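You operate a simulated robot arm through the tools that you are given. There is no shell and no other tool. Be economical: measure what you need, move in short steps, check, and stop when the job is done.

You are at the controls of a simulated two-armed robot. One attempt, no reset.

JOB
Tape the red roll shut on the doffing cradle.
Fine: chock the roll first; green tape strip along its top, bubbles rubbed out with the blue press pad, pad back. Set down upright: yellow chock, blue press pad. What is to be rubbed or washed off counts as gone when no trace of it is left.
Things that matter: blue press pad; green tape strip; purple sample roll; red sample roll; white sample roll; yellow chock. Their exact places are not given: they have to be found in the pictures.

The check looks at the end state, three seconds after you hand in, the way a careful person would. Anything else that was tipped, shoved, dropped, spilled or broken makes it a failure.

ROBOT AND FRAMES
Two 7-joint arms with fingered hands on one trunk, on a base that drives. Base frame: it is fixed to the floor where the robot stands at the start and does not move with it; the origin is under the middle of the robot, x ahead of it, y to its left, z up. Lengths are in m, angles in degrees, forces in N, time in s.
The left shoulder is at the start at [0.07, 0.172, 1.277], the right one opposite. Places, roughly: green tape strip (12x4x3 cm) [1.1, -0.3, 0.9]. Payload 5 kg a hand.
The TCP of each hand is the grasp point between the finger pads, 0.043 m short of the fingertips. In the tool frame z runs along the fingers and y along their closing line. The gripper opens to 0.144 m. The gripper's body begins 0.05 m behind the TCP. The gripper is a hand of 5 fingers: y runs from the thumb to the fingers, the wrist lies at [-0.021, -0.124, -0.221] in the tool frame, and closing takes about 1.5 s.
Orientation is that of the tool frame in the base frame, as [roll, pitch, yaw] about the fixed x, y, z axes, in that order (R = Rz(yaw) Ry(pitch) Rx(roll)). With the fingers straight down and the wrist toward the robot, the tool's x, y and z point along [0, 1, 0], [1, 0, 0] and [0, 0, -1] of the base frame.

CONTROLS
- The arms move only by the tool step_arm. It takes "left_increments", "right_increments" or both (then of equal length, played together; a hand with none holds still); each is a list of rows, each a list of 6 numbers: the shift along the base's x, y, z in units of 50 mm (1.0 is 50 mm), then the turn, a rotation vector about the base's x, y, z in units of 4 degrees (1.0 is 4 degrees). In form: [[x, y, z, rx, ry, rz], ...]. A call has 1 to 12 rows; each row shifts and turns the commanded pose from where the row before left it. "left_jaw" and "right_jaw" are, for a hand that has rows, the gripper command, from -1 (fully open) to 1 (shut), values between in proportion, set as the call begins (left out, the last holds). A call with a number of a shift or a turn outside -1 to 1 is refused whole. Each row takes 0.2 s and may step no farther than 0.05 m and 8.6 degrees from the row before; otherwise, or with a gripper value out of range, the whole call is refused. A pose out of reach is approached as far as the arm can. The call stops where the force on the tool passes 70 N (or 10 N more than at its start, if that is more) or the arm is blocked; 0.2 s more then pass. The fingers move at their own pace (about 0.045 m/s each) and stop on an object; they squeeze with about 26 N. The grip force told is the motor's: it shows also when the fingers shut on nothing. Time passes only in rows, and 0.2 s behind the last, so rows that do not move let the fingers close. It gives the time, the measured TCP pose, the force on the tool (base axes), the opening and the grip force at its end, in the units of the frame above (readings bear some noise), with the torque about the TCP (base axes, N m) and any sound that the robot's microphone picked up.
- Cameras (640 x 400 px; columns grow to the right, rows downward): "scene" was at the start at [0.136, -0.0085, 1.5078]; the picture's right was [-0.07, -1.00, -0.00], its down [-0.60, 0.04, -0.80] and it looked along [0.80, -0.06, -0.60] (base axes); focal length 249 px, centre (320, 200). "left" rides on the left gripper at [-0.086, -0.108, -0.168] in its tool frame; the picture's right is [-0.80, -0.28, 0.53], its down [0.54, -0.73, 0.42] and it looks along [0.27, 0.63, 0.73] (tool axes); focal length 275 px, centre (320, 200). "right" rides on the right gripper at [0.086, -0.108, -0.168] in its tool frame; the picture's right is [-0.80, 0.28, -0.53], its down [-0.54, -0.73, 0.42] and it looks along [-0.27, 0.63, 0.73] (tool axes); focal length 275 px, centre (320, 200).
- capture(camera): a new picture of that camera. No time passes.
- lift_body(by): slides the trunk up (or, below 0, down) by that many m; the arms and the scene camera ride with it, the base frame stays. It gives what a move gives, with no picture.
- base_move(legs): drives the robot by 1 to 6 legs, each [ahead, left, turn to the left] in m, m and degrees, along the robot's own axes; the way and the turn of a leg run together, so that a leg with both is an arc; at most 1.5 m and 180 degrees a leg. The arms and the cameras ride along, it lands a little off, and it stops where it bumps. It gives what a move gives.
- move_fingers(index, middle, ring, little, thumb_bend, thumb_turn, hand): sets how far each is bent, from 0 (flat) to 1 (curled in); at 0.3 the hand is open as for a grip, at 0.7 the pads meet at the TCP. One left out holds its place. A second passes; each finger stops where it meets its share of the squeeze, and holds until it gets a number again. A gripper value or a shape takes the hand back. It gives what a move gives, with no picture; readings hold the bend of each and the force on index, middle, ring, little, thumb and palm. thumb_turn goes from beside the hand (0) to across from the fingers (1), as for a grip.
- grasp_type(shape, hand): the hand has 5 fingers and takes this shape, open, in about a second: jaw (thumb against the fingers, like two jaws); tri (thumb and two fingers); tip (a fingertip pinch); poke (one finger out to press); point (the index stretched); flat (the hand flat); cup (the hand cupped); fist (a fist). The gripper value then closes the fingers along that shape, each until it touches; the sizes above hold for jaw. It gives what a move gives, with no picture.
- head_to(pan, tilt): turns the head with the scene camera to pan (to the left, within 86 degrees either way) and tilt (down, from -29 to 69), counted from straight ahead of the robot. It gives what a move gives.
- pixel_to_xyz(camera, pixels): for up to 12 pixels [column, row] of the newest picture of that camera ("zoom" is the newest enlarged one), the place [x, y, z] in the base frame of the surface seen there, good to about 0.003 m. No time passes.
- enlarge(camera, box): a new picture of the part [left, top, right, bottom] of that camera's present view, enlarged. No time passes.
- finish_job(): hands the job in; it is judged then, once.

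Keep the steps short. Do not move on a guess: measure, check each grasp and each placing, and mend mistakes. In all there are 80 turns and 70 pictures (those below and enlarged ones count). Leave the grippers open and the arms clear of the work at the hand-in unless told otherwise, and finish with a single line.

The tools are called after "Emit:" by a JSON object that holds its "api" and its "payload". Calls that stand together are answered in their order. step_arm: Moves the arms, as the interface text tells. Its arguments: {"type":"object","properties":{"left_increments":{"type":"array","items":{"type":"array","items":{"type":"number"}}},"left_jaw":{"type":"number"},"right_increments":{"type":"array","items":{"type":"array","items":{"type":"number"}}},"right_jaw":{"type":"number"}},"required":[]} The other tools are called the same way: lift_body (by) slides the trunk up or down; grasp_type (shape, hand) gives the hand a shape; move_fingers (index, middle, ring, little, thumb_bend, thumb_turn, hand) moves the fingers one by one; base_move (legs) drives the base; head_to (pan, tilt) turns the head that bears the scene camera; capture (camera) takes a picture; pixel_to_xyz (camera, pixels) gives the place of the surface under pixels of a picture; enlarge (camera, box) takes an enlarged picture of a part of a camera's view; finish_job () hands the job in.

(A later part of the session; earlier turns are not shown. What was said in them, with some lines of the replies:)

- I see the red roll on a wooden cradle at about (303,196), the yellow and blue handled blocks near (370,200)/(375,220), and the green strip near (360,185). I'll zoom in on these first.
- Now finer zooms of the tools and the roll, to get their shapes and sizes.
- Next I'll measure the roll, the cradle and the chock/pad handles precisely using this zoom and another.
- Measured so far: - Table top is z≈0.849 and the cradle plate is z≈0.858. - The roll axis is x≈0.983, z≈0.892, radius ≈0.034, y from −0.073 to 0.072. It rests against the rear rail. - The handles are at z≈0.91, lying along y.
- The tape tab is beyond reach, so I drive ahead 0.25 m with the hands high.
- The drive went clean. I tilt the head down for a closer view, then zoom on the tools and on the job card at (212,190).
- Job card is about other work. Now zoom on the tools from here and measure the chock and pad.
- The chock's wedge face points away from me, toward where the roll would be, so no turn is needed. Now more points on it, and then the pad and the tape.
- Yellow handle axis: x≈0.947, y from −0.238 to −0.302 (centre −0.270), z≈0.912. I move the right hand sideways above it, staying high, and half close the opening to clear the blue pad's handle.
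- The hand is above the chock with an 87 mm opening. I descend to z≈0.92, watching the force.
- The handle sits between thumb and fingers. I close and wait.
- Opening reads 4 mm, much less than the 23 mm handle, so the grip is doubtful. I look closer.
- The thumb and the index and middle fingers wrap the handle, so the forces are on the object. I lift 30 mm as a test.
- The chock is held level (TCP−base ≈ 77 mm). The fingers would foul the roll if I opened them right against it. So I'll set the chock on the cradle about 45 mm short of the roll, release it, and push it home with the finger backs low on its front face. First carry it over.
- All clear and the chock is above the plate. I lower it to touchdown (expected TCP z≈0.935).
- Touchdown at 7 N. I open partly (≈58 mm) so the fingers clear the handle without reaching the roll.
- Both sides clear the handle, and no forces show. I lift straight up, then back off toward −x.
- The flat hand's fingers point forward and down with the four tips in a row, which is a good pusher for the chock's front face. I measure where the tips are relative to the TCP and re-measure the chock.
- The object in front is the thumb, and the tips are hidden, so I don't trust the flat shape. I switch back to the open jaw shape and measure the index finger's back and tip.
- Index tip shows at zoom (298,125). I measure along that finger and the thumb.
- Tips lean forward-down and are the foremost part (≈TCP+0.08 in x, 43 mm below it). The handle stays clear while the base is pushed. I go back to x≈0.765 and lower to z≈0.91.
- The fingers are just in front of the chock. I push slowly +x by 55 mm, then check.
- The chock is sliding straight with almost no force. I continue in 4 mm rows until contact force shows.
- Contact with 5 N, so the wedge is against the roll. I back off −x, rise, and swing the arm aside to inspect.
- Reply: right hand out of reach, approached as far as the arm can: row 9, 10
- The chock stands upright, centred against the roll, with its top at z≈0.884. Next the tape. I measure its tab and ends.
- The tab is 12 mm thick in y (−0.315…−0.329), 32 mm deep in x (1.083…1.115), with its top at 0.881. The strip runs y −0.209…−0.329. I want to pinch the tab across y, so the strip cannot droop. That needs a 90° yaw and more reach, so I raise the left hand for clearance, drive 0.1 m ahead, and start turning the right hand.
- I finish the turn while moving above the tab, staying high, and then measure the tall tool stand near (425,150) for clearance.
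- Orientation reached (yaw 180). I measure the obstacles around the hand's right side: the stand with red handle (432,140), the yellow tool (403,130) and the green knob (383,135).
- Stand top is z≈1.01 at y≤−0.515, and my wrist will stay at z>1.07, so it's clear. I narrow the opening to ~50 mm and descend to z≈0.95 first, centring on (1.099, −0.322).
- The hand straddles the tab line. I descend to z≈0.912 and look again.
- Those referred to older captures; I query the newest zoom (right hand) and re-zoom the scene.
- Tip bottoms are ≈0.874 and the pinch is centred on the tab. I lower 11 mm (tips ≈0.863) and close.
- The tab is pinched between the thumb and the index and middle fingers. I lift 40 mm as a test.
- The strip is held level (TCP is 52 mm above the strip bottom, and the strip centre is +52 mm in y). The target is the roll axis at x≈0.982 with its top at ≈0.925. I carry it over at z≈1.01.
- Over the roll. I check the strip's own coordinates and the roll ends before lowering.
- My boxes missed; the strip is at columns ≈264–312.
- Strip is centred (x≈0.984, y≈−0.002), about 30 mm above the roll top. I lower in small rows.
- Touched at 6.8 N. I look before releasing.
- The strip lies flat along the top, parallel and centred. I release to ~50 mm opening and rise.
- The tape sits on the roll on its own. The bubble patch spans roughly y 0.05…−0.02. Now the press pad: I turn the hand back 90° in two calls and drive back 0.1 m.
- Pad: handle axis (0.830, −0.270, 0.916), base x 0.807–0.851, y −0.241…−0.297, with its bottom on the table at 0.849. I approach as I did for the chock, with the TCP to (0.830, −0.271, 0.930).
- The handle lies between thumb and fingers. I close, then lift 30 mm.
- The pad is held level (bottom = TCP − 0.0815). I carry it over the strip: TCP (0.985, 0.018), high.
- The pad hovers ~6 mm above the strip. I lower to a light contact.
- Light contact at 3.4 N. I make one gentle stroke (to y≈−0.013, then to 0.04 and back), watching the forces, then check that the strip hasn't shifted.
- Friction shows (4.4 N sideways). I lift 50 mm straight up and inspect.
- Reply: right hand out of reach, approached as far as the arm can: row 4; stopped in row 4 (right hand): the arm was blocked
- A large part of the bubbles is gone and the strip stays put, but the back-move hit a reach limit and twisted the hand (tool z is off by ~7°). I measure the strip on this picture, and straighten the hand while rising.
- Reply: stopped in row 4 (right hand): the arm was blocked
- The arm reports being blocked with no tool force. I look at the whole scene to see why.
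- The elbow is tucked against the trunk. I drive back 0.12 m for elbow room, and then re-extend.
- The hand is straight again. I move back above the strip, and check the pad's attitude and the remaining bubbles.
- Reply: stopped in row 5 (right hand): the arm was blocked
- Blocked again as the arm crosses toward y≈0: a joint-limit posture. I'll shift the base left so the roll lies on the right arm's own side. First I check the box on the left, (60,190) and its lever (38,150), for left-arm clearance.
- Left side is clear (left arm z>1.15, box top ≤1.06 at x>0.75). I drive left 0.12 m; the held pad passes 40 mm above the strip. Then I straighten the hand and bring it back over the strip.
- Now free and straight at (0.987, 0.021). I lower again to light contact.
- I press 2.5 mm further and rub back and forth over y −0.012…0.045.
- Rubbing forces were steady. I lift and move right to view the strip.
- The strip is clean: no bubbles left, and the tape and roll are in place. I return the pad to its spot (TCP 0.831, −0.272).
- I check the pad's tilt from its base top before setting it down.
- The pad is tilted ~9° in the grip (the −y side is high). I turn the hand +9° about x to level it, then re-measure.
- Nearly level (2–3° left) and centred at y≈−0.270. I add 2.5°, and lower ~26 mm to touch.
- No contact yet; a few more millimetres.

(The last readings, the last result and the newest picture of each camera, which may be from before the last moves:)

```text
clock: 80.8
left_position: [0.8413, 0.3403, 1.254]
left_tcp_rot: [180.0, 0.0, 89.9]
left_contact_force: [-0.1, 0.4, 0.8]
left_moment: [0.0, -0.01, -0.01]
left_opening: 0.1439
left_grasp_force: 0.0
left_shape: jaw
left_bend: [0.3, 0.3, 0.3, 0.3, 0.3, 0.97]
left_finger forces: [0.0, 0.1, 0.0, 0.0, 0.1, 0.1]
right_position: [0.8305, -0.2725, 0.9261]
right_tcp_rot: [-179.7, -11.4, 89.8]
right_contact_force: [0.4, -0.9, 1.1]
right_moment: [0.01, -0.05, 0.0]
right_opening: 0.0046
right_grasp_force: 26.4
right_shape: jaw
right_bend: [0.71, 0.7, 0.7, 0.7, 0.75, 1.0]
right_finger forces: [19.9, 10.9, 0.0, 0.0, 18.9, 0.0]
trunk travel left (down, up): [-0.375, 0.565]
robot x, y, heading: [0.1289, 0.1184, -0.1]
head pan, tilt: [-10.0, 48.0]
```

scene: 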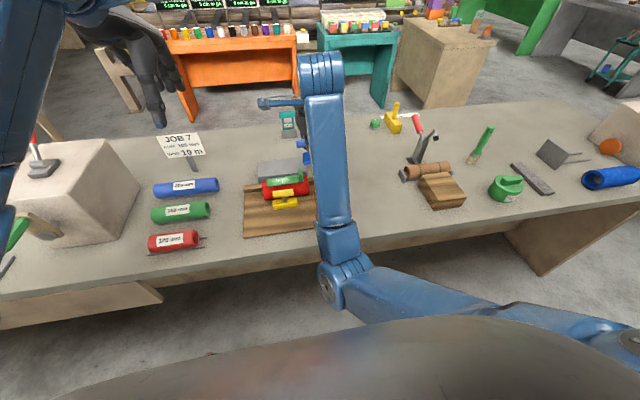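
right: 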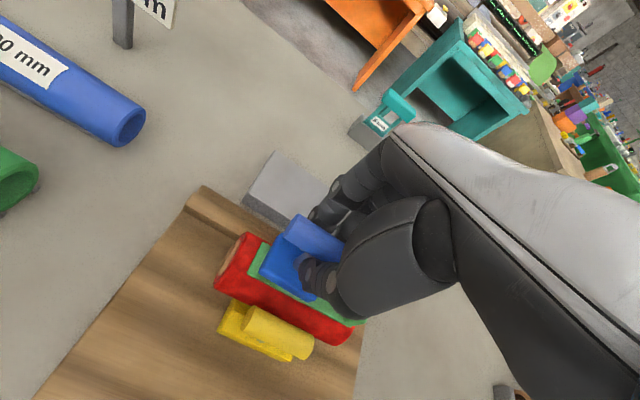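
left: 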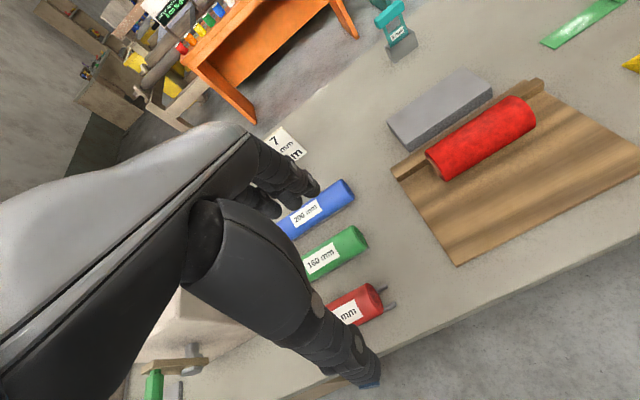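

Touching. I press 1 mm more, then open as wide as when I approached.

Emit:
{"api": "step_arm", "payload": {"right_increments": [[0, 0, -0.02, 0, 0, 0], [0, 0, 0, 0, 0, 0]]}}

Emit:
{"api": "step_arm", "payload": {"right_increments": [[0, 0, 0, 0, 0, 0], [0, 0, 0, 0, 0, 0], [0, 0, 0, 0, 0, 0], [0, 0, 0, 0, 0, 0], [0, 0, 0, 0, 0, 0], [0, 0, 0, 0, 0, 0]], "right_jaw": -0.2}}

Emit:
{"api": "enlarge", "payload": {"camera": "scene", "box": [370, 140, 450, 240]}}

```text
clock: 81.4
left_position: [0.8423, 0.3411, 1.2532]
left_tcp_rot: [-180.0, 0.0, 90.0]
left_contact_force: [-0.2, 0.2, -1.5]
left_moment: [-0.02, 0.01, -0.02]
left_opening: 0.1438
left_grasp_force: 0.1
left_shape: jaw
left_bend: [0.3, 0.3, 0.3, 0.3, 0.3, 0.97]
left_finger forces: [0.0, 0.0, 0.1, 0.0, 0.0, 0.1]
right_position: [0.8299, -0.2739, 0.9252]
right_tcp_rot: [-179.8, -11.3, 89.8]
right_contact_force: [1.8, -2.7, 5.0]
right_moment: [0.05, -0.07, -0.02]
right_opening: 0.0043
right_grasp_force: 25.9
right_shape: jaw
right_bend: [0.71, 0.7, 0.7, 0.7, 0.75, 1.0]
right_finger forces: [20.5, 11.2, 0.4, 0.0, 19.3, 0.0]
trunk travel left (down, up): [-0.375, 0.565]
robot x, y, heading: [0.1316, 0.1183, -0.2]
head pan, tilt: [-10.0, 48.0]
```

```text
clock: 82.8
left_position: [0.8419, 0.3407, 1.2538]
left_tcp_rot: [180.0, 0.0, 89.9]
left_contact_force: [1.0, 0.8, -0.5]
left_moment: [0.04, -0.01, 0.01]
left_opening: 0.1438
left_grasp_force: 0.2
left_shape: jaw
left_bend: [0.3, 0.3, 0.3, 0.3, 0.3, 0.97]
left_finger forces: [0.0, 0.0, 0.0, 0.1, 0.0, 0.1]
right_position: [0.8295, -0.2733, 0.9258]
right_tcp_rot: [-179.7, -11.3, 89.8]
right_contact_force: [1.8, 0.7, 5.8]
right_moment: [0.05, -0.22, 0.02]
right_opening: 0.0852
right_grasp_force: 0.1
right_shape: jaw
right_bend: [0.27, 0.43, 0.38, 0.43, 0.66, 1.0]
right_finger forces: [6.8, 6.3, 0.0, 0.1, 0.1, 0.0]
trunk travel left (down, up): [-0.375, 0.565]
robot x, y, heading: [0.1356, 0.1164, -0.1]
head pan, tilt: [-10.0, 48.0]
```

```text
4.00 times, centred on (410, 190) of scene
```

zoom: 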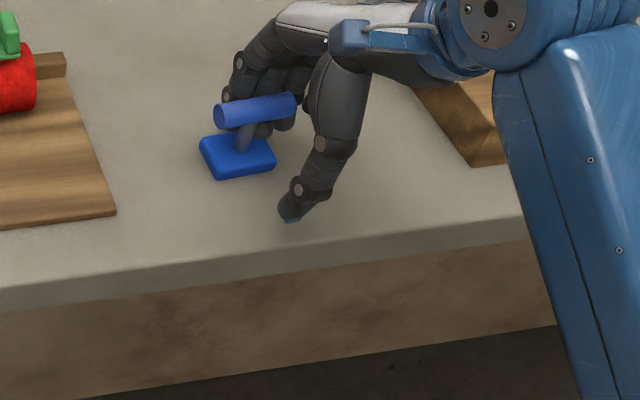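

The thumb is off, but index and middle still touch something (≈6 N, upward). I rise 3 mm and shift +x 8 mm to free them, without opening blindly.

Emit:
{"api": "step_arm", "payload": {"right_increments": [[0, 0, 0.06, 0, 0, 0], [0.08, 0, 0, 0, 0, 0], [0.08, 0, 0, 0, 0, 0]]}}

Emit:
{"api": "enlarge", "payload": {"camera": "right", "box": [200, 130, 420, 350]}}

```text
clock: 83.6
left_position: [0.8424, 0.3412, 1.2529]
left_tcp_rot: [-180.0, 0.1, 89.9]
left_contact_force: [-0.4, 0.2, -0.7]
left_moment: [-0.02, 0.01, -0.01]
left_opening: 0.1442
left_grasp_force: 0.0
left_shape: jaw
left_bend: [0.3, 0.3, 0.3, 0.3, 0.3, 0.97]
left_finger forces: [0.0, 0.0, 0.0, 0.0, 0.0, 0.1]
right_position: [0.8393, -0.2738, 0.9276]
right_tcp_rot: [-179.6, -11.2, 89.8]
right_contact_force: [0.6, -0.5, -0.9]
right_moment: [0.06, 0.0, 0.03]
right_opening: 0.0862
right_grasp_force: 0.1
right_shape: jaw
right_bend: [0.28, 0.41, 0.38, 0.43, 0.66, 1.0]
right_finger forces: [0.5, 0.1, 0.1, 0.0, 0.0, 0.1]
trunk travel left (down, up): [-0.375, 0.565]
robot x, y, heading: [0.1308, 0.1188, 0.0]
head pan, tilt: [-10.0, 48.0]
```

```text
1.82 times, centred on (310, 240) of right
```

zoom: 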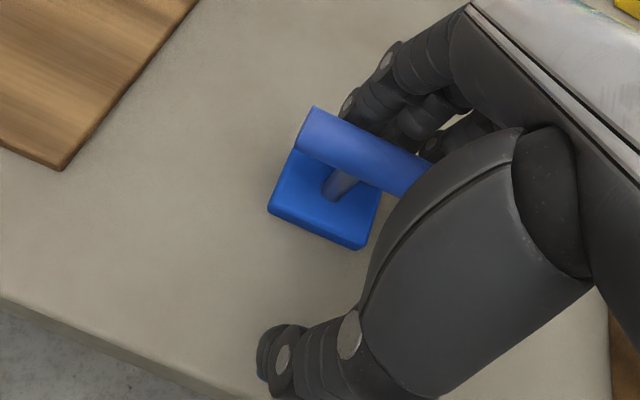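

Forces are gone. I check where the pad sits now.

Emit:
{"api": "pixel_to_xyz", "payload": {"camera": "zoom", "pixels": [[295, 160], [280, 205], [355, 240], [375, 200], [310, 200], [330, 130], [400, 170], [350, 115], [272, 210], [345, 105]]}}

```text
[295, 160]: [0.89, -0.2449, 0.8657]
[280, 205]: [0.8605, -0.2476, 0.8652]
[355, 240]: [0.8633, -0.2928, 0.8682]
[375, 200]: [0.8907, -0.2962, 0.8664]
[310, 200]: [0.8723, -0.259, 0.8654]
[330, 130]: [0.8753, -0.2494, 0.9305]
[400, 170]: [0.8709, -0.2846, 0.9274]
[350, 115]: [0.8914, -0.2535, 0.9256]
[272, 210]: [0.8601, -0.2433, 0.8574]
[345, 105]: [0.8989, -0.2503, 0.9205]
```

The pad stands flat but was dragged ~47 mm forward (base centre x≈0.877 instead of 0.829) as the fingers opened. I'll re-grip it properly: straighten the hand (−11° about x) while moving +x 42 mm so the handle is centred again.

Emit:
{"api": "step_arm", "payload": {"right_increments": [[0.2, 0, 0.04, -0.5, 0, 0], [0.2, 0, 0.02, -0.8, 0, 0], [0.2, 0, 0, -0.8, 0, 0], [0.22, 0.03, 0, -0.75, 0, 0], [0, 0, 0, 0, 0, 0]]}}

Emit:
{"api": "enlarge", "payload": {"camera": "right", "box": [200, 130, 420, 350]}}

Emit:
{"api": "pixel_to_xyz", "payload": {"camera": "zoom", "pixels": [[250, 190], [230, 230], [300, 270], [270, 220], [280, 180], [320, 190], [330, 210], [260, 170], [240, 210], [300, 240]]}}

```text
clock: 84.8
left_position: [0.8412, 0.341, 1.2536]
left_tcp_rot: [180.0, 0.1, 89.9]
left_contact_force: [-1.1, -0.6, -0.8]
left_moment: [0.01, 0.01, -0.03]
left_opening: 0.144
left_grasp_force: 0.0
left_shape: jaw
left_bend: [0.3, 0.3, 0.3, 0.3, 0.3, 0.97]
left_finger forces: [0.0, 0.0, 0.1, 0.0, 0.0, 0.1]
right_position: [0.8795, -0.2706, 0.931]
right_tcp_rot: [-179.7, 0.0, 89.8]
right_contact_force: [-0.4, 1.2, 0.0]
right_moment: [0.01, -0.01, 0.0]
right_opening: 0.0859
right_grasp_force: 0.1
right_shape: jaw
right_bend: [0.74, 0.41, 0.38, 0.43, 0.66, 1.0]
right_finger forces: [0.0, 0.0, 0.0, 0.0, 0.0, 0.1]
trunk travel left (down, up): [-0.375, 0.565]
robot x, y, heading: [0.1297, 0.1178, 0.2]
head pan, tilt: [-10.0, 48.0]
```

```text
1.82 times, centred on (310, 240) of right
```

zoom: 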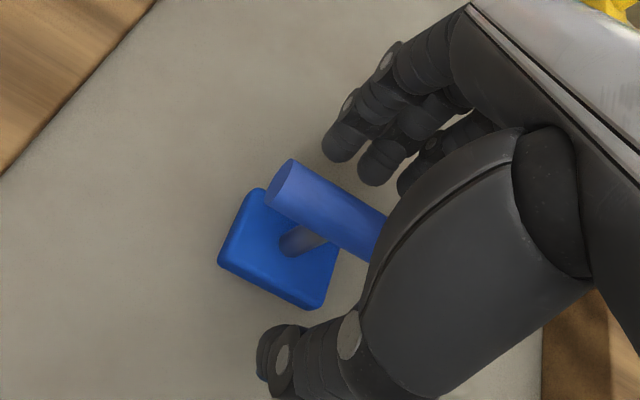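

```text
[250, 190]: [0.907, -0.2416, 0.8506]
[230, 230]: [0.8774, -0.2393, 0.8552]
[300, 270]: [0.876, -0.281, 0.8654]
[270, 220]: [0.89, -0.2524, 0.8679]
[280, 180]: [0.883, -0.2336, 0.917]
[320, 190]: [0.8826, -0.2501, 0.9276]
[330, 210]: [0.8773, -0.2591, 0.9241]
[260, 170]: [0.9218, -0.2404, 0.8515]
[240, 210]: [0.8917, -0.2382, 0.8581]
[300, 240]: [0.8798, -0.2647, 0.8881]
```

Clean straddle again, with the handle axis x≈0.883 and the pad upright. I centre, close, and lift 15 mm.

Emit:
{"api": "step_arm", "payload": {"right_increments": [[0.07, 0, 0, 0, 0, 0], [0, 0, 0, 0, 0, 0], [0, 0, 0, 0, 0, 0], [0, 0, 0, 0, 0, 0], [0, 0, 0, 0, 0, 0], [0, 0, 0, 0, 0, 0], [0, 0, 0, 0, 0, 0], [0, 0, 0, 0, 0, 0], [0, 0, 0, 0, 0, 0]], "right_jaw": 1}}

Emit:
{"api": "step_arm", "payload": {"right_increments": [[0, 0, 0.1, 0, 0, 0], [0, 0, 0.2, 0, 0, 0], [-0.35, -0.03, 0, 0, 0, 0], [-0.35, 0, 0, 0, 0, 0], [-0.34, 0, 0, 0, 0, 0], [0, 0, 0, 0, 0, 0]]}}

Emit:
{"api": "enlarge", "payload": {"camera": "right", "box": [200, 150, 420, 350]}}

Emit:
{"api": "pixel_to_xyz", "payload": {"camera": "zoom", "pixels": [[220, 200], [210, 180], [200, 220], [190, 200], [240, 230], [260, 250], [230, 150], [250, 130], [280, 140], [300, 160]]}}

```text
clock: 86.8
left_position: [0.8418, 0.3407, 1.2548]
left_tcp_rot: [179.9, 0.0, 89.8]
left_contact_force: [-0.7, -1.2, 0.2]
left_moment: [0.03, 0.0, 0.0]
left_opening: 0.1438
left_grasp_force: 0.0
left_shape: jaw
left_bend: [0.3, 0.3, 0.3, 0.3, 0.3, 0.97]
left_finger forces: [0.0, 0.0, 0.0, 0.0, 0.1, 0.1]
right_position: [0.8831, -0.2722, 0.9316]
right_tcp_rot: [-179.7, 0.0, 89.9]
right_contact_force: [0.0, 0.7, 0.2]
right_moment: [0.03, 0.02, 0.04]
right_opening: 0.0058
right_grasp_force: 25.5
right_shape: jaw
right_bend: [0.71, 0.7, 0.7, 0.7, 0.73, 1.0]
right_finger forces: [14.4, 4.4, 1.7, 0.0, 22.6, 0.0]
trunk travel left (down, up): [-0.375, 0.565]
robot x, y, heading: [0.1322, 0.1215, -0.1]
head pan, tilt: [-10.0, 48.0]
```

```text
clock: 88.2
left_position: [0.8426, 0.34, 1.254]
left_tcp_rot: [180.0, 0.1, 89.9]
left_contact_force: [-1.1, 1.1, 1.0]
left_moment: [-0.01, -0.01, 0.02]
left_opening: 0.1441
left_grasp_force: 0.0
left_shape: jaw
left_bend: [0.3, 0.3, 0.3, 0.3, 0.3, 0.97]
left_finger forces: [0.0, 0.0, 0.0, 0.0, 0.0, 0.0]
right_position: [0.8308, -0.2743, 0.946]
right_tcp_rot: [-179.7, 0.0, 89.9]
right_contact_force: [-0.6, -0.7, -1.3]
right_moment: [0.02, 0.01, -0.03]
right_opening: 0.006
right_grasp_force: 26.3
right_shape: jaw
right_bend: [0.71, 0.7, 0.7, 0.7, 0.73, 1.0]
right_finger forces: [14.8, 4.0, 1.6, 0.0, 22.8, 0.0]
trunk travel left (down, up): [-0.375, 0.565]
robot x, y, heading: [0.1285, 0.1206, 0.0]
head pan, tilt: [-10.0, 48.0]
```

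```text
2.00 times, centred on (310, 250) of right
```

zoom: 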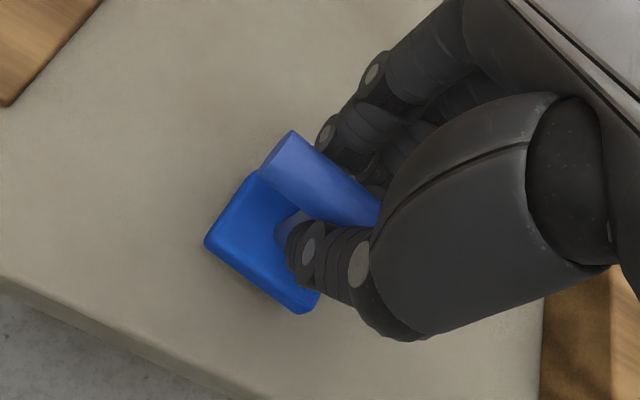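

```text
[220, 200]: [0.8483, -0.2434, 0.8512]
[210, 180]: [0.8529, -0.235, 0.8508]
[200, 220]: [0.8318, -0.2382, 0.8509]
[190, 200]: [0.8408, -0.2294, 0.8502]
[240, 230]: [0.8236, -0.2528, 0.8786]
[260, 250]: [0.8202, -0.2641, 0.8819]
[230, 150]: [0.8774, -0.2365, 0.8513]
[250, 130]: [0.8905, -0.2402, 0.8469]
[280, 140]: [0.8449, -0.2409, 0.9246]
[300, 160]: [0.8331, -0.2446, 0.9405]
```

Emit:
{"api": "pixel_to_xyz", "payload": {"camera": "zoom", "pixels": [[255, 185], [215, 240], [225, 230], [295, 295], [310, 298], [245, 210], [280, 270], [235, 240]]}}

```text
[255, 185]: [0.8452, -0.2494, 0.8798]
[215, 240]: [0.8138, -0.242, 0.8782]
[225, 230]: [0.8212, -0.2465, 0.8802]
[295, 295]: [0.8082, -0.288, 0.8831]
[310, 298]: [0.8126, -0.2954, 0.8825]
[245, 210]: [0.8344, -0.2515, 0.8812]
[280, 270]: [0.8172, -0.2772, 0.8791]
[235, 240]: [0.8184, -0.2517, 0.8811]
```

Level and over the original footprint (x 0.807–0.851, y −0.242…−0.298). I lower to light contact.

Emit:
{"api": "step_arm", "payload": {"right_increments": [[0, 0, -0.2, 0, 0, 0], [0, 0, -0.06, 0, 0, 0], [0, 0, -0.04, 0, 0, 0], [0, 0, 0, 0, 0, 0]]}}

```text
clock: 89.2
left_position: [0.8414, 0.3399, 1.2534]
left_tcp_rot: [180.0, 0.0, 89.9]
left_contact_force: [0.0, -1.2, -0.2]
left_moment: [0.01, -0.01, -0.01]
left_opening: 0.1437
left_grasp_force: 0.1
left_shape: jaw
left_bend: [0.3, 0.3, 0.3, 0.3, 0.3, 0.97]
left_finger forces: [0.0, 0.0, 0.0, 0.1, 0.1, 0.1]
right_position: [0.831, -0.2738, 0.9311]
right_tcp_rot: [-179.6, 0.1, 89.9]
right_contact_force: [-0.8, -1.3, 1.8]
right_moment: [0.03, 0.03, 0.0]
right_opening: 0.0058
right_grasp_force: 25.9
right_shape: jaw
right_bend: [0.71, 0.7, 0.7, 0.7, 0.73, 1.0]
right_finger forces: [14.9, 3.9, 1.8, 0.0, 23.2, 0.1]
trunk travel left (down, up): [-0.375, 0.565]
robot x, y, heading: [0.1316, 0.1168, 0.3]
head pan, tilt: [-10.0, 48.0]
```

Light contact. I release the same gentle way as the chock (partial opening, 1.5 mm unload).

Emit:
{"api": "step_arm", "payload": {"right_increments": [[0, 0, 0.03, 0, 0, 0], [0, 0, 0, 0, 0, 0], [0, 0, 0, 0, 0, 0], [0, 0, 0, 0, 0, 0], [0, 0, 0, 0, 0, 0], [0, 0, 0, 0, 0, 0]], "right_jaw": 0.2}}

Emit:
{"api": "enlarge", "payload": {"camera": "right", "box": [200, 150, 420, 350]}}

Emit:
{"api": "pixel_to_xyz", "payload": {"camera": "zoom", "pixels": [[255, 195], [215, 250], [230, 240], [295, 300], [245, 220], [280, 275], [300, 170], [290, 155], [340, 190], [320, 160]]}}

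```text
clock: 90.6
left_position: [0.841, 0.3414, 1.2553]
left_tcp_rot: [179.9, -0.1, 89.9]
left_contact_force: [-0.1, -0.8, -0.1]
left_moment: [-0.02, 0.01, -0.01]
left_opening: 0.144
left_grasp_force: 0.0
left_shape: jaw
left_bend: [0.3, 0.3, 0.3, 0.3, 0.3, 0.97]
left_finger forces: [0.0, 0.0, 0.0, 0.0, 0.0, 0.1]
right_position: [0.831, -0.2742, 0.9326]
right_tcp_rot: [-179.7, 0.0, 90.0]
right_contact_force: [0.9, 0.7, 1.0]
right_moment: [0.03, 0.0, -0.03]
right_opening: 0.0569
right_grasp_force: 0.1
right_shape: jaw
right_bend: [0.74, 0.49, 0.47, 0.44, 0.73, 1.0]
right_finger forces: [0.0, 0.1, 0.1, 0.1, 0.0, 0.0]
trunk travel left (down, up): [-0.375, 0.565]
robot x, y, heading: [0.1303, 0.117, 0.0]
head pan, tilt: [-10.0, 48.0]
```

```text
2.00 times, centred on (310, 250) of right
```

zoom: 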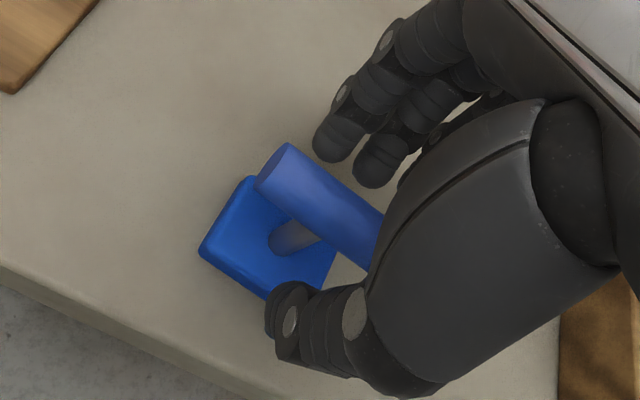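

```text
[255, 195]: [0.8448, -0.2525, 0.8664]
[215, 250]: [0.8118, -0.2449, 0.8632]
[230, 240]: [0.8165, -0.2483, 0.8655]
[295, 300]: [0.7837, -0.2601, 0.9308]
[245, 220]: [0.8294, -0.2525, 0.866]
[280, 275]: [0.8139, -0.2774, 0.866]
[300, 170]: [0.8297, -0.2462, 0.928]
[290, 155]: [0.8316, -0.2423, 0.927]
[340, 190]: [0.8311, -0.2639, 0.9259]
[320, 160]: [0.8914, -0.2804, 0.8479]
```

The pad stands flat at its original place with both sides free. I lift straight up, move clear to the right, and open the hand fully.

Emit:
{"api": "step_arm", "payload": {"right_increments": [[0, 0, 0.3, 0, 0, 0], [0, 0, 0.6, 0, 0, 0], [0, 0, 0.9, 0, 0, 0], [0, 0, 0.9, 0, 0, 0], [0, 0, 0.9, 0, 0, 0], [0, 0, 0.9, 0, 0, 0], [-0.3, -0.7, 0, 0, 0, 0], [-0.3, -0.7, 0, 0, 0, 0], [-0.3, -0.7, 0, 0, 0, 0], [-0.3, -0.7, 0, 0, 0, 0]]}}

Emit:
{"api": "step_arm", "payload": {"right_increments": [[0, 0, 0, 0, 0, 0], [0, 0, 0, 0, 0, 0], [0, 0, 0, 0, 0, 0], [0, 0, 0, 0, 0, 0], [0, 0, 0, 0, 0, 0]], "right_jaw": -1}}

Emit:
{"api": "enlarge", "payload": {"camera": "scene", "box": [280, 140, 440, 240]}}

```text
clock: 92.8
left_position: [0.8411, 0.3386, 1.2552]
left_tcp_rot: [179.9, -0.1, 89.9]
left_contact_force: [-0.5, -0.6, -0.4]
left_moment: [0.05, -0.08, -0.01]
left_opening: 0.1437
left_grasp_force: 0.1
left_shape: jaw
left_bend: [0.3, 0.3, 0.3, 0.3, 0.3, 0.97]
left_finger forces: [0.0, 0.0, 0.0, 0.1, 0.0, 0.0]
right_position: [0.7677, -0.415, 1.1594]
right_tcp_rot: [-179.9, -0.1, 90.0]
right_contact_force: [-0.9, 0.4, 0.1]
right_moment: [0.04, -0.04, 0.0]
right_opening: 0.0574
right_grasp_force: 0.0
right_shape: jaw
right_bend: [0.74, 0.49, 0.46, 0.44, 0.73, 1.0]
right_finger forces: [0.0, 0.0, 0.0, 0.0, 0.0, 0.0]
trunk travel left (down, up): [-0.375, 0.565]
robot x, y, heading: [0.1319, 0.123, -0.0]
head pan, tilt: [-10.0, 48.0]
```

```text
clock: 94.0
left_position: [0.8419, 0.3407, 1.2549]
left_tcp_rot: [-179.9, 0.0, 89.9]
left_contact_force: [0.8, 0.4, 0.0]
left_moment: [-0.02, 0.01, -0.03]
left_opening: 0.1441
left_grasp_force: 0.0
left_shape: jaw
left_bend: [0.3, 0.3, 0.3, 0.3, 0.3, 0.97]
left_finger forces: [0.1, 0.1, 0.1, 0.0, 0.1, 0.0]
right_position: [0.7684, -0.4141, 1.1575]
right_tcp_rot: [-179.7, -0.1, 89.9]
right_contact_force: [-0.2, 0.0, -0.8]
right_moment: [-0.03, 0.01, -0.04]
right_opening: 0.1435
right_grasp_force: 0.1
right_shape: jaw
right_bend: [0.3, 0.3, 0.3, 0.3, 0.3, 0.98]
right_finger forces: [0.0, 0.0, 0.0, 0.1, 0.0, 0.0]
trunk travel left (down, up): [-0.375, 0.565]
robot x, y, heading: [0.1315, 0.1204, -0.1]
head pan, tilt: [-10.0, 48.0]
```

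```text
4.00 times, centred on (360, 190) of scene
```

zoom: 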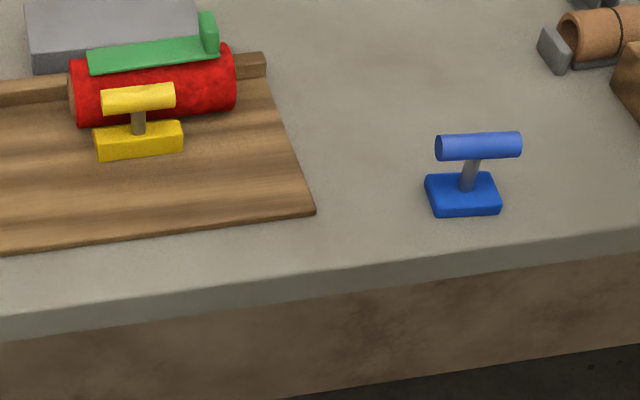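

Everything stands right: the roll is chocked, the tape is smooth along its top, the pad is upright at its place, and the hands are open and clear. One quick coordinate check before handing in.

Emit:
{"api": "pixel_to_xyz", "payload": {"camera": "zoom", "pixels": [[140, 145], [100, 145], [178, 138], [150, 55], [150, 75], [100, 60], [200, 45], [465, 205], [440, 195], [480, 140]]}}

```text
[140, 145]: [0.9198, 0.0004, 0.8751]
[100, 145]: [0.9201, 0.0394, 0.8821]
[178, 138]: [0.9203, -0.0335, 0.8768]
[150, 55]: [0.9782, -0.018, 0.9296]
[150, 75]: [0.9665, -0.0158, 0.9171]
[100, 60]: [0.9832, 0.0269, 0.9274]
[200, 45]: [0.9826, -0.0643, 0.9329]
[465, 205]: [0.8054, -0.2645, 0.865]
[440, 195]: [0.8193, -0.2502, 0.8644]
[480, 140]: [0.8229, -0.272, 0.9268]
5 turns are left
```

Positions all check out, so I hand in.

Emit:
{"api": "finish_job", "payload": {}}

```text
The job is handed in.
```

The red roll is chocked and taped shut along its top with the bubbles rubbed out, and the blue press pad is back upright in its place after one re-grip, because it was dragged about 5 cm when first released.
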